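You operate a simulated robot arm through the tools that you are given. There is no shell and no other tool. Be economical: measure what you need, move in short steps, check, and stop when the job is done.

Carry out the task below with a simulated robot arm. There is one attempt and no reset: what you move stays moved.

TASK
Put the cream bud vase and the black stone cube on the tea tray.
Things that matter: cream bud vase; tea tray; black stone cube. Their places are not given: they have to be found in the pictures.

It is judged by the outcome, as a careful person would: the job done as asked, and still so three seconds after it is handed in. It fails if anything else is knocked over, pushed out of place, dropped, spilled or broken.

THE ROBOT
A 7-joint arm with a two-finger parallel gripper, fixed in place. Base frame: the origin is at the foot of the arm, x ahead of it, y to its left, z up; the work surface is at about z = 0. Lengths are in m, angles in degrees, forces in N, time in s.
With the tool pointing down near the work surface it reaches from about 0.24 to 0.62 m from the base axis. Its first joint turns from -66.0 to 66.0 degrees. Payload 2.6 kg.
Tool frame: the origin (TCP) lies between the finger pads and is the grasp point; the fingertips stand 0.03 m ahead of it; z points along the fingers, y is the line along which they close. The gripper opens to 0.094 m. The fingers are 0.028 m wide and 0.01 m thick; the gripper's body (0.05 by 0.096 m) begins 0.055 m behind the TCP.
Orientation is told as [roll, pitch, yaw] about the base's x, y, z axes, in that order, counted from this pose: with the fingers straight down and closing along the base's y, the tool's x points along the base's -x, its y along +y and its z along -z.

THE INTERFACE
- The arm moves only by the tool drive_tool. Its argument "commands" is a list of rows, each a list of 7 numbers: the turn, a rotation vector about the base's x, y, z in degrees, then the shift along the base's x, y, z in m, then the finger opening in m, from 0 to 0.094. In form: [[wx, wy, wz, dx, dy, dz, jaw], ...]. A call has 1 to 12 rows; each row shifts and turns the commanded pose from where the row before left it. A row lasts 0.2 s, in which the tool goes at most 0.05 m and 8.6 degrees; a call with a longer step from one row to the next is refused whole, and so is a gripper value outside its range. A pose out of reach is approached as far as the arm can. The call stops where the force on the tool passes 40 N (or 10 N more than at its start, if that is more) or the arm is blocked; 0.2 s more then pass. The fingers move at their own pace (about 0.072 m/s each) and stop on an object; they squeeze with about 34 N. The grip force told is the motor's: it shows also when the fingers shut on nothing. Time passes only in rows, and 0.2 s behind the last, so rows that do not move let the fingers close. It gives the time, the measured TCP pose, the force on the tool (base axes), the opening and the grip force at its end, in the units of the frame above (readings bear some noise).
- Cameras (640 x 400 px; columns grow to the right, rows downward): "scene" is fixed at [0.03, 0.4377, 0.5843]; the picture's right is [-0.87, -0.50, 0.00], its down [-0.24, 0.42, -0.88] and it looks along [0.44, -0.76, -0.48] (base axes); focal length 316 px, centre (320, 200). "wrist" rides on the gripper at [-0.037, 0, -0.058] in the tool frame; the picture's right is [0.00, -1.00, 0.00], its down [0.97, 0.00, -0.24] and it looks along [0.24, 0.00, 0.97] (tool axes); focal length 218 px, centre (320, 200).
- camera(camera): a new picture of that camera. No time passes.
- probe_pixels(camera, pixels): for up to 12 pixels [column, row] of the newest picture of that camera ("zoom" is the newest enlarged one), the place [x, y, z] in the base frame of the surface seen there, good to about 0.002 m, but the place of the scene camera against the robot may be out by one fixed shift of up to 0.025 m in any direction. No time passes.
- close_up(camera, box): a new picture of the part [left, top, right, bottom] of that camera's present view, enlarged. No time passes.
- job_done(): hands the job in; it is judged then, once.

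Work in short steps. Measure before you move; look again where a grasp or a placing could have gone wrong, and mend it. You have 60 turns and 22 pictures in all, the two below and enlarged ones among them. Open the gripper and draw the arm clear of the work before you hand the job in, unless the task says otherwise; then end with one line.

The tools are called by a JSON object that holds its "op" and its "data". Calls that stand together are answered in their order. drive_tool: Moves the arm, as the interface text tells. Its arguments: {"type":"object","properties":{"commands":{"type":"array","items":{"type":"array","items":{"type":"number"}}}},"required":["commands"]} The other tools are called the same way: camera (camera) takes a picture; probe_pixels (camera, pixels) gives the place of the surface under pixels of a picture; close_up (camera, box) takes an enlarged picture of a part of a camera's view; job_done () hands the job in.

At the start:

```text
time_s: 0.0
position: [0.3486, -0.0963, 0.3709]
tool_rot: [0.0, -0.1, 0.1]
ft_force: [-0.7, 0.5, 0.1]
opening: 0.0942
grip_force: 0.0
```

scene: 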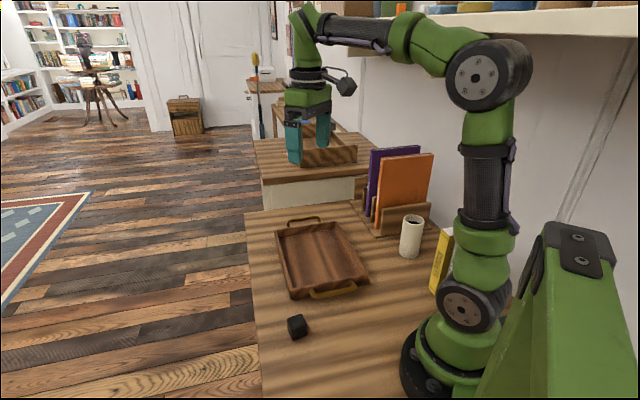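
wrist: 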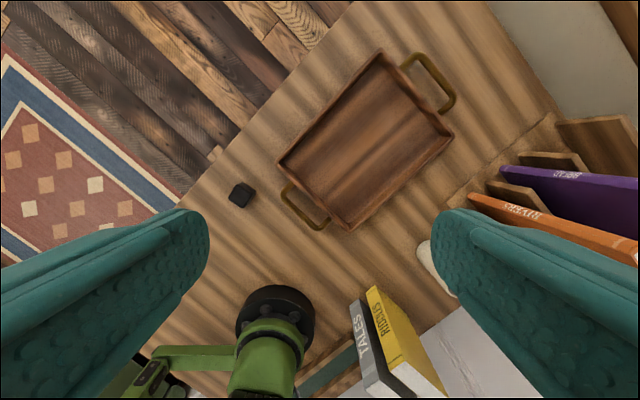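

The cream vase seems to be at scene (410,236), the black cube at (297,327) and the tray at (320,260). I'll enlarge that area and probe it.

{"op": "close_up", "data": {"camera": "scene", "box": [240, 130, 480, 350]}}

{"op": "probe_pixels", "data": {"camera": "wrist", "pixels": [[240, 190], [237, 200], [383, 60], [450, 135], [348, 228], [282, 163], [365, 140], [428, 265], [300, 250], [420, 150], [320, 165]]}}

{"op": "probe_pixels", "data": {"camera": "scene", "pixels": [[297, 320], [298, 332], [411, 220], [409, 235], [408, 252], [402, 220], [421, 221], [325, 260], [282, 230], [330, 224], [365, 278], [293, 298]]}}

```text
1.82 times, centred on (360, 240) of scene
```

zoom: 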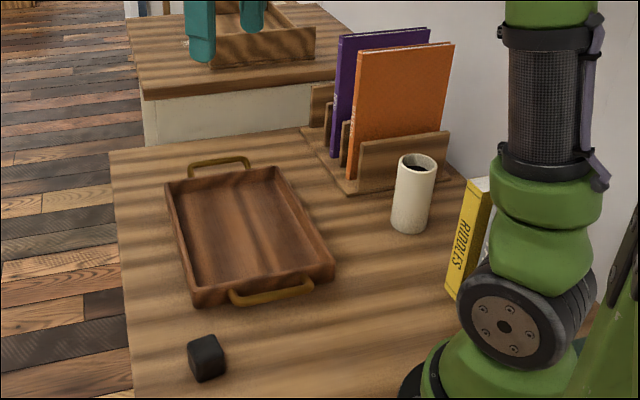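

```text
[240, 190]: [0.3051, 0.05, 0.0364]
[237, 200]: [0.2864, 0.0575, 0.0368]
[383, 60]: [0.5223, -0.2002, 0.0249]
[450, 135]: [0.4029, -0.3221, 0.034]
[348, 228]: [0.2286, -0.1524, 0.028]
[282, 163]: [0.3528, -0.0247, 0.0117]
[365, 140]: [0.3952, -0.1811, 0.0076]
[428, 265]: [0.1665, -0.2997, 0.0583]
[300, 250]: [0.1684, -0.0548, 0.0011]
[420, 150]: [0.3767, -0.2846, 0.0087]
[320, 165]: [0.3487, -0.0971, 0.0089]
```

```text
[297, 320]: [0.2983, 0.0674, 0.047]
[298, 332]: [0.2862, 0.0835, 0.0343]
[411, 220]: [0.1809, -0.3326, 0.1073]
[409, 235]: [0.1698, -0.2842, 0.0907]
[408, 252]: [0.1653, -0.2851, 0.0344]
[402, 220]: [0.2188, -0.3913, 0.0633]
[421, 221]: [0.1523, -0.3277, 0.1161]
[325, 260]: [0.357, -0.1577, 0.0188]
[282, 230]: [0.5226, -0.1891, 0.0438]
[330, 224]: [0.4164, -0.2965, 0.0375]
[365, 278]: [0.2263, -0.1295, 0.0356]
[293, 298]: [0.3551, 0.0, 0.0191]
```

Cube is near (0.295, 0.055), the vase near (0.16, -0.31). I'll go above the cube for a closer look at its orientation.

{"op": "drive_tool", "data": {"commands": [[0, 0, 0, -0.009, 0.025, -0.028, 0.094], [0, 0, 0, -0.009, 0.025, -0.028, 0.094], [0, 0, 0, -0.009, 0.025, -0.028, 0.094], [0, 0, 0, -0.009, 0.025, -0.028, 0.094], [0, 0, 0, -0.009, 0.025, -0.028, 0.094], [0, 0, 0, -0.009, 0.025, -0.028, 0.094]]}}

{"op": "camera", "data": {"camera": "wrist"}}

```text
time_s: 1.4
position: [0.2911, 0.0511, 0.2018]
tool_rot: [0.0, -0.1, -0.1]
ft_force: [0.0, 0.6, 0.6]
opening: 0.0939
grip_force: 0.1
```

```text
18 pictures are left
```

wrist: 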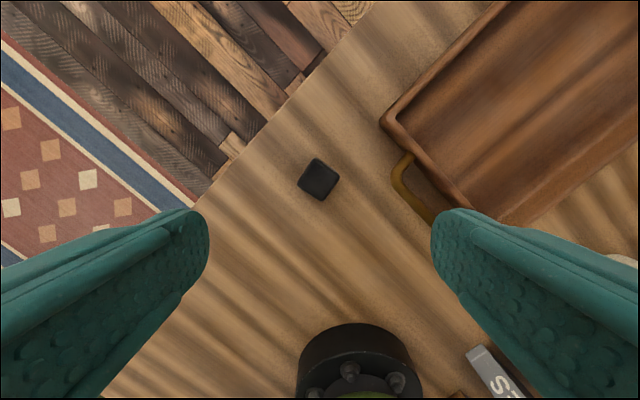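

{"op": "close_up", "data": {"camera": "wrist", "box": [272, 150, 368, 210]}}

{"op": "probe_pixels", "data": {"camera": "wrist", "pixels": [[320, 178], [316, 162], [337, 179], [319, 196], [301, 181], [403, 158], [430, 215], [387, 122]]}}

```text
6.67 times, centred on (320, 180) of wrist
```

zoom: 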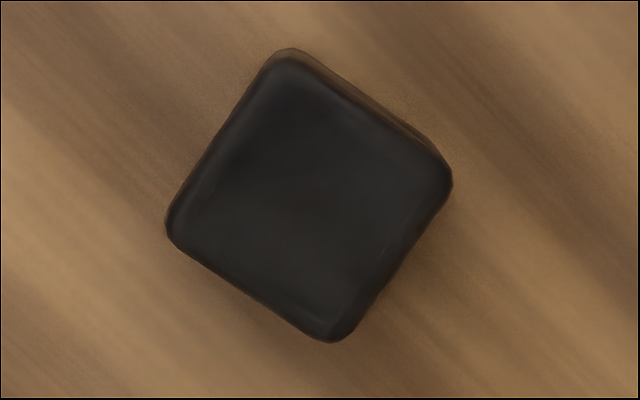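

```text
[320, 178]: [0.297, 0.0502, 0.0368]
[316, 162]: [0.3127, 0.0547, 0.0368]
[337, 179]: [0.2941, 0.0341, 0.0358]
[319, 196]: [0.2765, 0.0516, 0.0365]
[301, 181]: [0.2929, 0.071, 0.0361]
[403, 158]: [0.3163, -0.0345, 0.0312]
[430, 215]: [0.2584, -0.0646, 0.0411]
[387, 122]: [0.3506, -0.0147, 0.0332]
```

Cube centre is (0.295, 0.051), top z 0.037, with an edge at about -33° yaw. I'll rotate -33° while descending, then close.

{"op": "drive_tool", "data": {"commands": [[0, 0, -8.25, 0.001, 0, -0.025, 0.094], [0, 0, -8.25, 0.001, 0, -0.025, 0.094], [0, 0, -8.25, 0.001, 0, -0.025, 0.094], [0, 0, -8.25, 0.001, 0, -0.025, 0.094], [0, 0, 0, 0, 0, -0.025, 0.094], [0, 0, 0, 0, 0, -0.02, 0.094], [0, 0, 0, 0, 0, -0.02, 0.094]]}}

```text
time_s: 3.0
position: [0.2973, 0.0524, 0.0369]
tool_rot: [0.1, 0.0, -33.0]
ft_force: [-0.1, -0.6, 0.3]
opening: 0.0939
grip_force: 0.1
```

{"op": "drive_tool", "data": {"commands": [[0, 0, 0, 0, 0, 0, 0.02], [0, 0, 0, 0, 0, 0, 0.02], [0, 0, 0, 0, 0, 0, 0.02], [0, 0, 0, 0, 0, 0, 0.02]]}}

```text
time_s: 4.0
position: [0.2984, 0.053, 0.0384]
tool_rot: [0.0, 0.0, -33.0]
ft_force: [-0.2, -0.4, 0.2]
opening: 0.0399
grip_force: 34.3
```

Cube held (opening 0.040). Lifting and carrying to the far part of the tray (0.413, -0.212).

{"op": "drive_tool", "data": {"commands": [[0, 0, 0, 0, 0, 0.02, 0.02], [0, 0, 0, 0, 0, 0.04, 0.02], [0, 0, 0, 0, 0, 0.04, 0.02], [0, 0, 0, 0.019, -0.044, 0, 0.02], [0, 0, 0, 0.019, -0.044, 0, 0.02], [0, 0, 0, 0.019, -0.044, 0, 0.02], [0, 0, 0, 0.019, -0.044, 0, 0.02], [0, 0, 0, 0.019, -0.044, 0, 0.02], [0, 0, 0, 0.019, -0.044, 0, 0.02]]}}

{"op": "camera", "data": {"camera": "wrist"}}

```text
time_s: 6.0
position: [0.4098, -0.2116, 0.1356]
tool_rot: [0.0, 0.1, -33.0]
ft_force: [0.3, -0.2, -1.8]
opening: 0.0398
grip_force: 34.1
```

```text
16 pictures are left
```

wrist: 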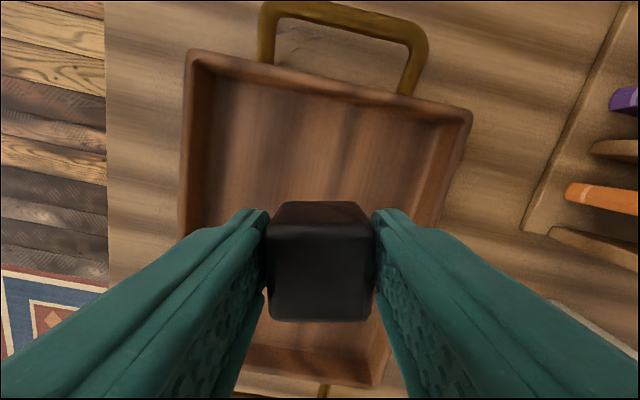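

The cube is over the tray interior. Lowering to about 0.048.

{"op": "drive_tool", "data": {"commands": [[0, 0, 0, 0, 0, -0.035, 0.02], [0, 0, 0, 0, 0, -0.025, 0.02], [0, 0, 0, 0, 0, -0.015, 0.02], [0, 0, 0, 0, 0, -0.008, 0.02], [0, 0, 0, 0, 0, -0.004, 0.02]]}}

```text
time_s: 7.2
position: [0.4116, -0.2097, 0.0494]
tool_rot: [-0.1, 0.0, -32.9]
ft_force: [0.4, 0.6, -1.4]
opening: 0.0396
grip_force: 33.7
```

{"op": "drive_tool", "data": {"commands": [[0, 0, 0, 0, 0, -0.002, 0.02], [0, 0, 0, 0, 0, -0.002, 0.02]]}}

```text
time_s: 7.8
position: [0.4128, -0.2095, 0.0458]
tool_rot: [0.1, 0.1, -33.0]
ft_force: [-1.5, 1.1, 2.8]
opening: 0.0396
grip_force: 33.2
```

Contact just made (2.8 N). Releasing, rising, then going toward the vase for a look.

{"op": "drive_tool", "data": {"commands": [[0, 0, 0, 0, 0, 0, 0.065], [0, 0, 0, 0, 0, 0, 0.065], [0, 0, 0, 0, 0, 0.03, 0.065], [0, 0, 0, 0, 0, 0.045, 0.07], [0, 0, 0, 0, 0, 0.045, 0.094], [0, 0, 0, 0, 0, 0.045, 0.094], [0, 0, 0, 0, 0, 0.045, 0.094], [0, 0, 0, -0.044, -0.01, 0, 0.094], [0, 0, 0, -0.044, -0.01, 0, 0.094], [0, 0, 0, -0.044, -0.01, 0, 0.094], [0, 0, 0, -0.044, -0.01, 0, 0.094]]}}

{"op": "camera", "data": {"camera": "wrist"}}

{"op": "close_up", "data": {"camera": "scene", "box": [240, 130, 480, 350]}}

```text
time_s: 10.2
position: [0.2336, -0.2512, 0.2561]
tool_rot: [0.0, 0.0, -33.0]
ft_force: [0.3, 0.1, 0.6]
opening: 0.0937
grip_force: 0.0
```

```text
15 pictures are left
```

wrist: 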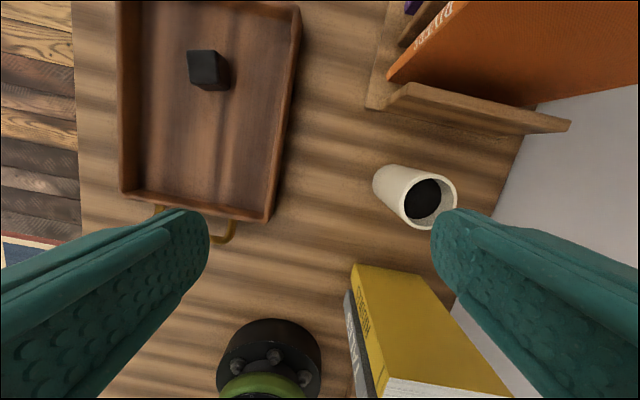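

```text
1.82 times, centred on (360, 240) of scene
```

zoom: 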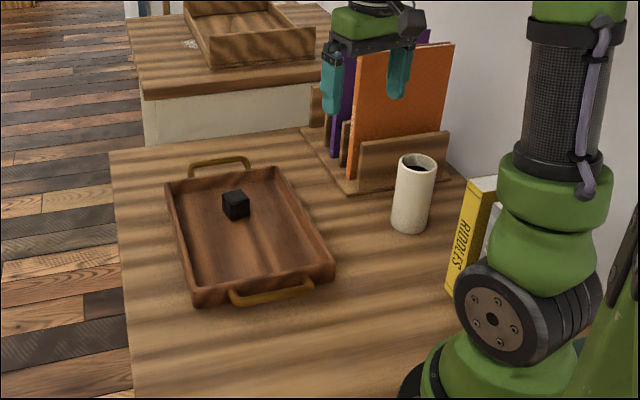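

Cube is in the tray. Vase rim is at wrist (424,203); probing rim, base, rack and books around it.

{"op": "probe_pixels", "data": {"camera": "wrist", "pixels": [[424, 203], [401, 204], [454, 195], [436, 177], [412, 226], [375, 182], [386, 168], [400, 90], [568, 126], [366, 104], [362, 268], [430, 283]]}}

{"op": "close_up", "data": {"camera": "wrist", "box": [360, 150, 472, 240]}}

```text
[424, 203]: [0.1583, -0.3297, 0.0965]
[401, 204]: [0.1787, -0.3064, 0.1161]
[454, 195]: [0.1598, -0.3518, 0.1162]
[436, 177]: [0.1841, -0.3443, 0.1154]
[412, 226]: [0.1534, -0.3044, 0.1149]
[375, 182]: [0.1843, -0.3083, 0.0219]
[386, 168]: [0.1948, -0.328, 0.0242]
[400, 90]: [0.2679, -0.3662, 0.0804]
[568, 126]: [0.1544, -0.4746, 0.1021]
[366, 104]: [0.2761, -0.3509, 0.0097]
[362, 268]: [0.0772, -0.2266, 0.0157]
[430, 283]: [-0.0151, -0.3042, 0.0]
```

```text
4.44 times, centred on (416, 195) of wrist
```

zoom: 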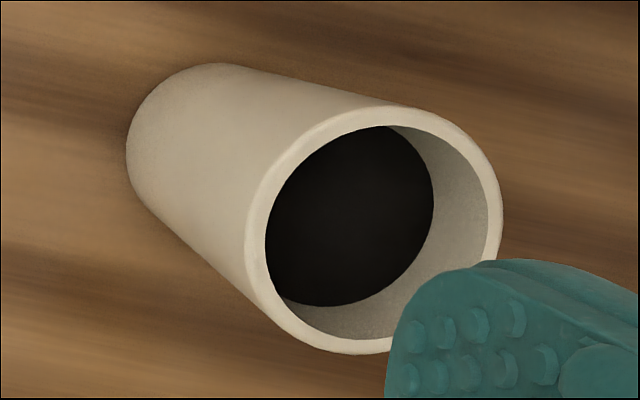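

Rim centre ≈ (0.169, -0.327), rim z 0.116, dark content inside at z ≈ 0.096, so I'll keep it level and slow. Probing neighbouring obstacles.

{"op": "probe_pixels", "data": {"camera": "wrist", "pixels": [[390, 78], [470, 90], [500, 60], [600, 40], [380, 290], [415, 280], [450, 330], [355, 300], [560, 180], [490, 190], [460, 20], [500, 380]]}}

{"op": "probe_pixels", "data": {"camera": "scene", "pixels": [[431, 156], [378, 220], [404, 152], [377, 150], [445, 232], [435, 290], [450, 212], [470, 205]]}}

```text
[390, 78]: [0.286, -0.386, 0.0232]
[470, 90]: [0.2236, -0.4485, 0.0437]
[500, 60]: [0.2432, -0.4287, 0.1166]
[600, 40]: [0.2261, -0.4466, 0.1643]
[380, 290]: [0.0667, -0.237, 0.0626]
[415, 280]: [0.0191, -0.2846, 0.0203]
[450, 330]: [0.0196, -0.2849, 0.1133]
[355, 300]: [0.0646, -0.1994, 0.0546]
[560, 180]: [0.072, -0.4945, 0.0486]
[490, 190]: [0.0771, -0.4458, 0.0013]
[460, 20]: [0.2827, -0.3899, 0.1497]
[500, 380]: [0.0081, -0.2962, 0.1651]
```

```text
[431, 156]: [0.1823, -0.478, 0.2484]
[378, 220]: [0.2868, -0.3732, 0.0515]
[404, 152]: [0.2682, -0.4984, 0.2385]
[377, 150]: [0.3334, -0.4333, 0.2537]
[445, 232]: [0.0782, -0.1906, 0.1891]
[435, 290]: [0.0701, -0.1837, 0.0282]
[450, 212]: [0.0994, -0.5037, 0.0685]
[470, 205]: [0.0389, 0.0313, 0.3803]
```

Vase sits mid-channel between the orange book (0.12 m away) and yellow book (0.13 m); closing along 45° fits (yaw -45). Moving above it.

{"op": "drive_tool", "data": {"commands": [[0, 0, -6, -0.022, -0.025, 0, 0.094], [0, 0, -6, -0.022, -0.025, 0, 0.094], [0, 0, 0, -0.022, -0.026, 0, 0.094], [0, 0, 0, 0, 0, -0.03, 0.094], [0, 0, 0, 0, 0, -0.03, 0.094], [0, 0, 0, 0, 0, 0, 0.094]]}}

{"op": "camera", "data": {"camera": "wrist"}}

{"op": "camera", "data": {"camera": "scene"}}

```text
time_s: 11.6
position: [0.1683, -0.3259, 0.1973]
tool_rot: [0.0, 0.0, -45.0]
ft_force: [-0.4, 0.6, 0.2]
opening: 0.0942
grip_force: 0.0
```

```text
12 pictures are left
```

wrist: 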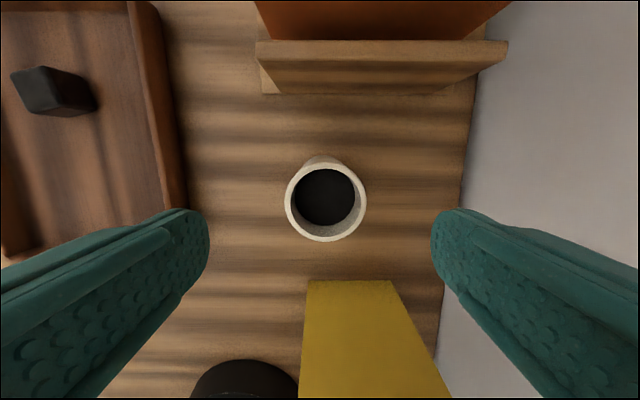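

```text
11 pictures are left
```

scene: 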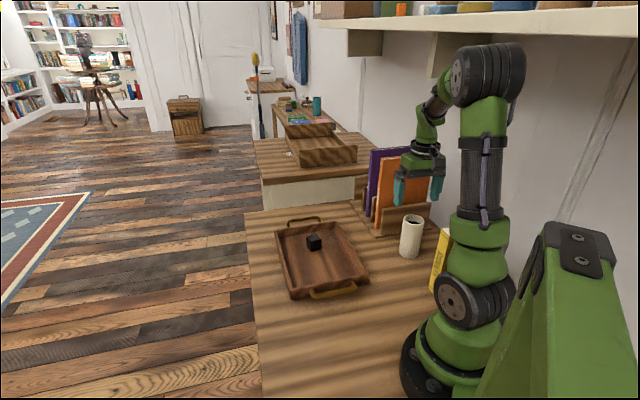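

{"op": "probe_pixels", "data": {"camera": "wrist", "pixels": [[288, 202], [363, 202], [325, 166], [325, 238], [475, 120], [450, 300]]}}

```text
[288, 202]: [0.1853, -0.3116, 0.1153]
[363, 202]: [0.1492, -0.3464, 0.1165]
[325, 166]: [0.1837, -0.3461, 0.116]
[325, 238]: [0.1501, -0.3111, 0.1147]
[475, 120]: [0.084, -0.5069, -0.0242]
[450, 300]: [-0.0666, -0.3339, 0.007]
```

Rim centre is (0.167, -0.329); descending around it to TCP z ≈ 0.07.

{"op": "drive_tool", "data": {"commands": [[0, 0, 0, -0.001, -0.002, -0.025, 0.094], [0, 0, 0, 0, 0, -0.025, 0.094], [0, 0, 0, 0, 0, -0.025, 0.094], [0, 0, 0, 0, 0, -0.025, 0.094], [0, 0, 0, 0, 0, -0.015, 0.094], [0, 0, 0, 0, 0, -0.011, 0.094]]}}

```text
time_s: 13.0
position: [0.1691, -0.329, 0.0706]
tool_rot: [0.0, 0.0, -45.0]
ft_force: [0.3, -0.5, 0.1]
opening: 0.0942
grip_force: 0.1
```

{"op": "drive_tool", "data": {"commands": [[0, 0, 0, 0, 0, 0, 0.07], [0, 0, 0, 0, 0, 0, 0.055], [0, 0, 0, 0, 0, 0, 0.045], [0, 0, 0, 0, 0, 0, 0.04], [0, 0, 0, 0, 0, 0, 0.04]]}}

```text
time_s: 14.2
position: [0.1696, -0.3287, 0.0717]
tool_rot: [0.0, -0.1, -45.0]
ft_force: [1.3, -0.3, 0.1]
opening: 0.0545
grip_force: 34.1
```

Vase held (opening 0.0545). Lifting slowly.

{"op": "drive_tool", "data": {"commands": [[0, 0, 0, 0, 0, 0.005, 0.04], [0, 0, 0, 0, 0, 0.01, 0.04], [0, 0, 0, 0, 0, 0.015, 0.04], [0, 0, 0, 0, 0, 0.02, 0.04], [0, 0, 0, 0, 0, 0.015, 0.04], [0, 0, 0, 0, 0, 0.01, 0.04], [0, 0, 0, 0, 0, 0.005, 0.04]]}}

```text
time_s: 15.8
position: [0.1702, -0.3296, 0.152]
tool_rot: [0.0, 0.0, -45.0]
ft_force: [0.0, 0.0, -1.2]
opening: 0.0544
grip_force: 34.3
```

Carrying it smoothly to (0.341, -0.14).

{"op": "drive_tool", "data": {"commands": [[0, 0, 0, 0.005, 0.0055, 0, 0.04], [0, 0, 0, 0.01, 0.011, 0, 0.04], [0, 0, 0, 0.016, 0.0176, 0, 0.04], [0, 0, 0, 0.02, 0.022, 0, 0.04], [0, 0, 0, 0.02, 0.022, 0, 0.04], [0, 0, 0, 0.02, 0.022, 0, 0.04], [0, 0, 0, 0.02, 0.022, 0, 0.04], [0, 0, 0, 0.02, 0.022, 0, 0.04], [0, 0, 0, 0.02, 0.022, 0, 0.04], [0, 0, 0, 0.013, 0.0143, 0, 0.04], [0, 0, 0, 0.005, 0.0055, 0, 0.04], [0, 0, 0, 0.002, 0.002, 0, 0.04]]}}

{"op": "camera", "data": {"camera": "wrist"}}

{"op": "camera", "data": {"camera": "scene"}}

```text
time_s: 18.4
position: [0.3397, -0.1409, 0.1491]
tool_rot: [-0.1, 0.0, -44.9]
ft_force: [-0.3, -0.1, -1.4]
opening: 0.0548
grip_force: 33.9
```

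```text
10 pictures are left
```

wrist: 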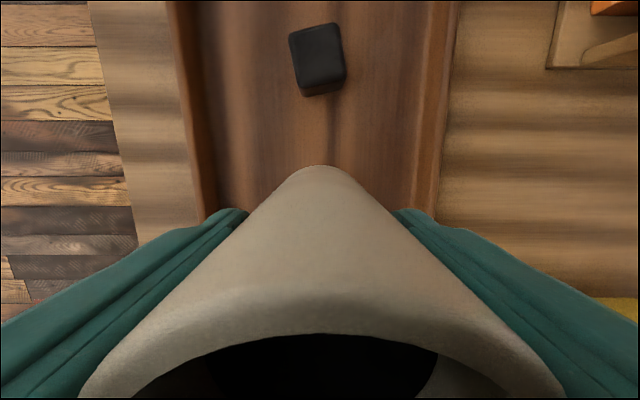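

```text
9 pictures are left
```

scene: 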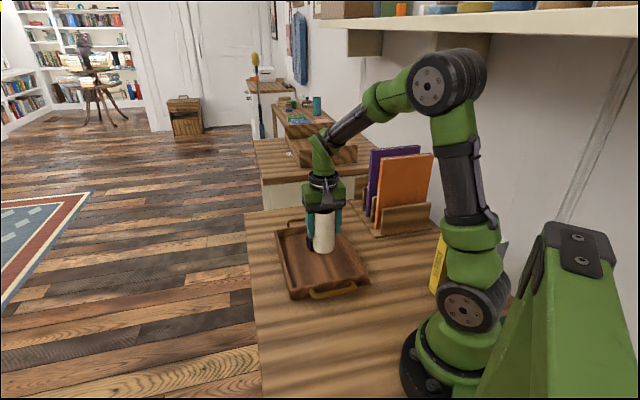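

Vase is centred over the near half of the tray, clear of the cube. Lowering to about 0.083, then creeping.

{"op": "drive_tool", "data": {"commands": [[0, 0, 0, 0, 0, -0.008, 0.04], [0, 0, 0, 0, 0, -0.015, 0.04], [0, 0, 0, 0, 0, -0.018, 0.04], [0, 0, 0, 0, 0, -0.013, 0.04], [0, 0, 0, 0, 0, -0.008, 0.04], [0, 0, 0, 0, 0, -0.004, 0.04], [0, 0, 0, 0, 0, -0.001, 0.04]]}}

```text
time_s: 20.0
position: [0.3393, -0.1398, 0.0835]
tool_rot: [0.0, -0.1, -44.9]
ft_force: [0.0, 0.6, -1.2]
opening: 0.0546
grip_force: 33.9
```

{"op": "drive_tool", "data": {"commands": [[0, 0, 0, 0, 0, -0.0015, 0.04], [0, 0, 0, 0, 0, -0.001, 0.04], [0, 0, 0, 0, 0, -0.001, 0.04]]}}

```text
time_s: 20.8
position: [0.3403, -0.1405, 0.0805]
tool_rot: [0.0, 0.1, -45.0]
ft_force: [0.6, -0.4, -1.4]
opening: 0.0546
grip_force: 34.1
```

{"op": "drive_tool", "data": {"commands": [[0, 0, 0, 0, 0, -0.001, 0.04], [0, 0, 0, 0, 0, -0.001, 0.04]]}}

```text
time_s: 21.4
position: [0.3403, -0.1404, 0.0793]
tool_rot: [0.1, -0.2, -45.1]
ft_force: [-8.3, 2.2, 24.7]
opening: 0.0545
grip_force: 33.8
```

Contact is firm (about 25 N). Easing up 1 mm, then opening.

{"op": "drive_tool", "data": {"commands": [[0, 0, 0, 0, 0, 0.001, 0.04], [0, 0, 0, 0, 0, 0, 0.06], [0, 0, 0, 0, 0, 0, 0.075], [0, 0, 0, 0, 0, 0, 0.075]]}}

{"op": "camera", "data": {"camera": "wrist"}}

```text
time_s: 22.4
position: [0.3412, -0.1401, 0.0786]
tool_rot: [0.0, 0.1, -45.0]
ft_force: [-0.5, -0.4, 0.5]
opening: 0.0751
grip_force: 0.1
```

```text
8 pictures are left
```

wrist: 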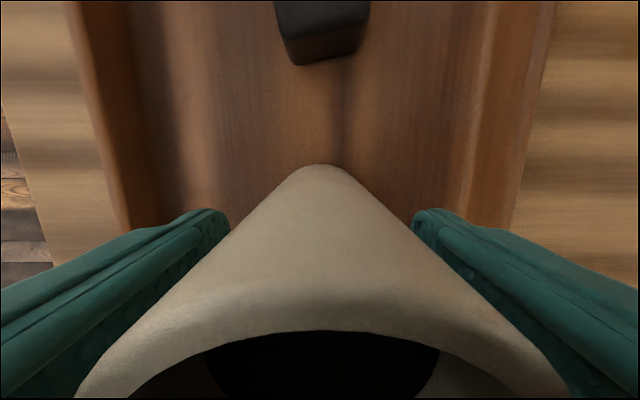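

Vase stands free between the fingers. Rising straight up, then checking.

{"op": "drive_tool", "data": {"commands": [[0, 0, 0, 0, 0, 0.015, 0.075], [0, 0, 0, 0, 0, 0.03, 0.075], [0, 0, 0, 0, 0, 0.04, 0.075], [0, 0, 0, 0, 0, 0.045, 0.075], [0, 0, 0, 0, 0, 0.045, 0.075], [0, 0, 0, 0, 0, 0.03, 0.075]]}}

{"op": "camera", "data": {"camera": "scene"}}

{"op": "camera", "data": {"camera": "wrist"}}

```text
time_s: 23.8
position: [0.3384, -0.1397, 0.2827]
tool_rot: [0.1, -0.1, -45.0]
ft_force: [0.2, -0.3, 0.0]
opening: 0.0752
grip_force: 0.1
```

```text
7 pictures are left
```

scene: 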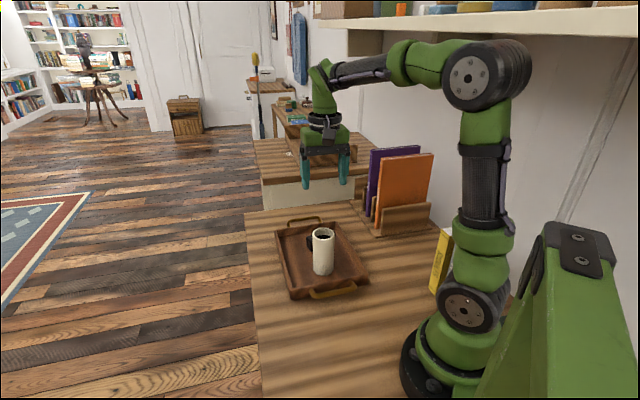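

```text
6 pictures are left
```

wrist: 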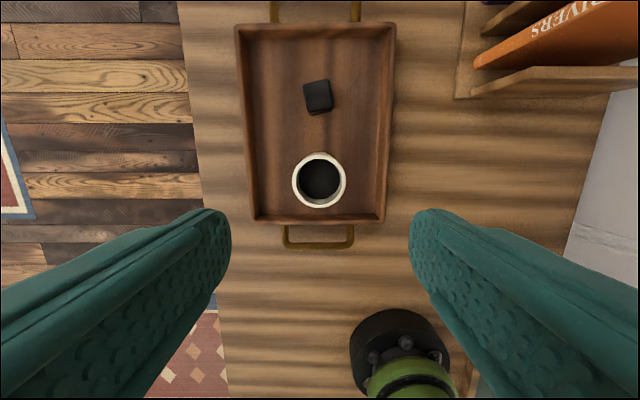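

Both objects rest upright inside the tray, nothing else moved, and the arm is clear with the gripper open. Handing in.

{"op": "job_done", "data": {}}

```text
The job is handed in.
```

The cream bud vase and the black stone cube are both on the tea tray, with the vase upright and nothing else moved in the final pictures. The job is handed in.
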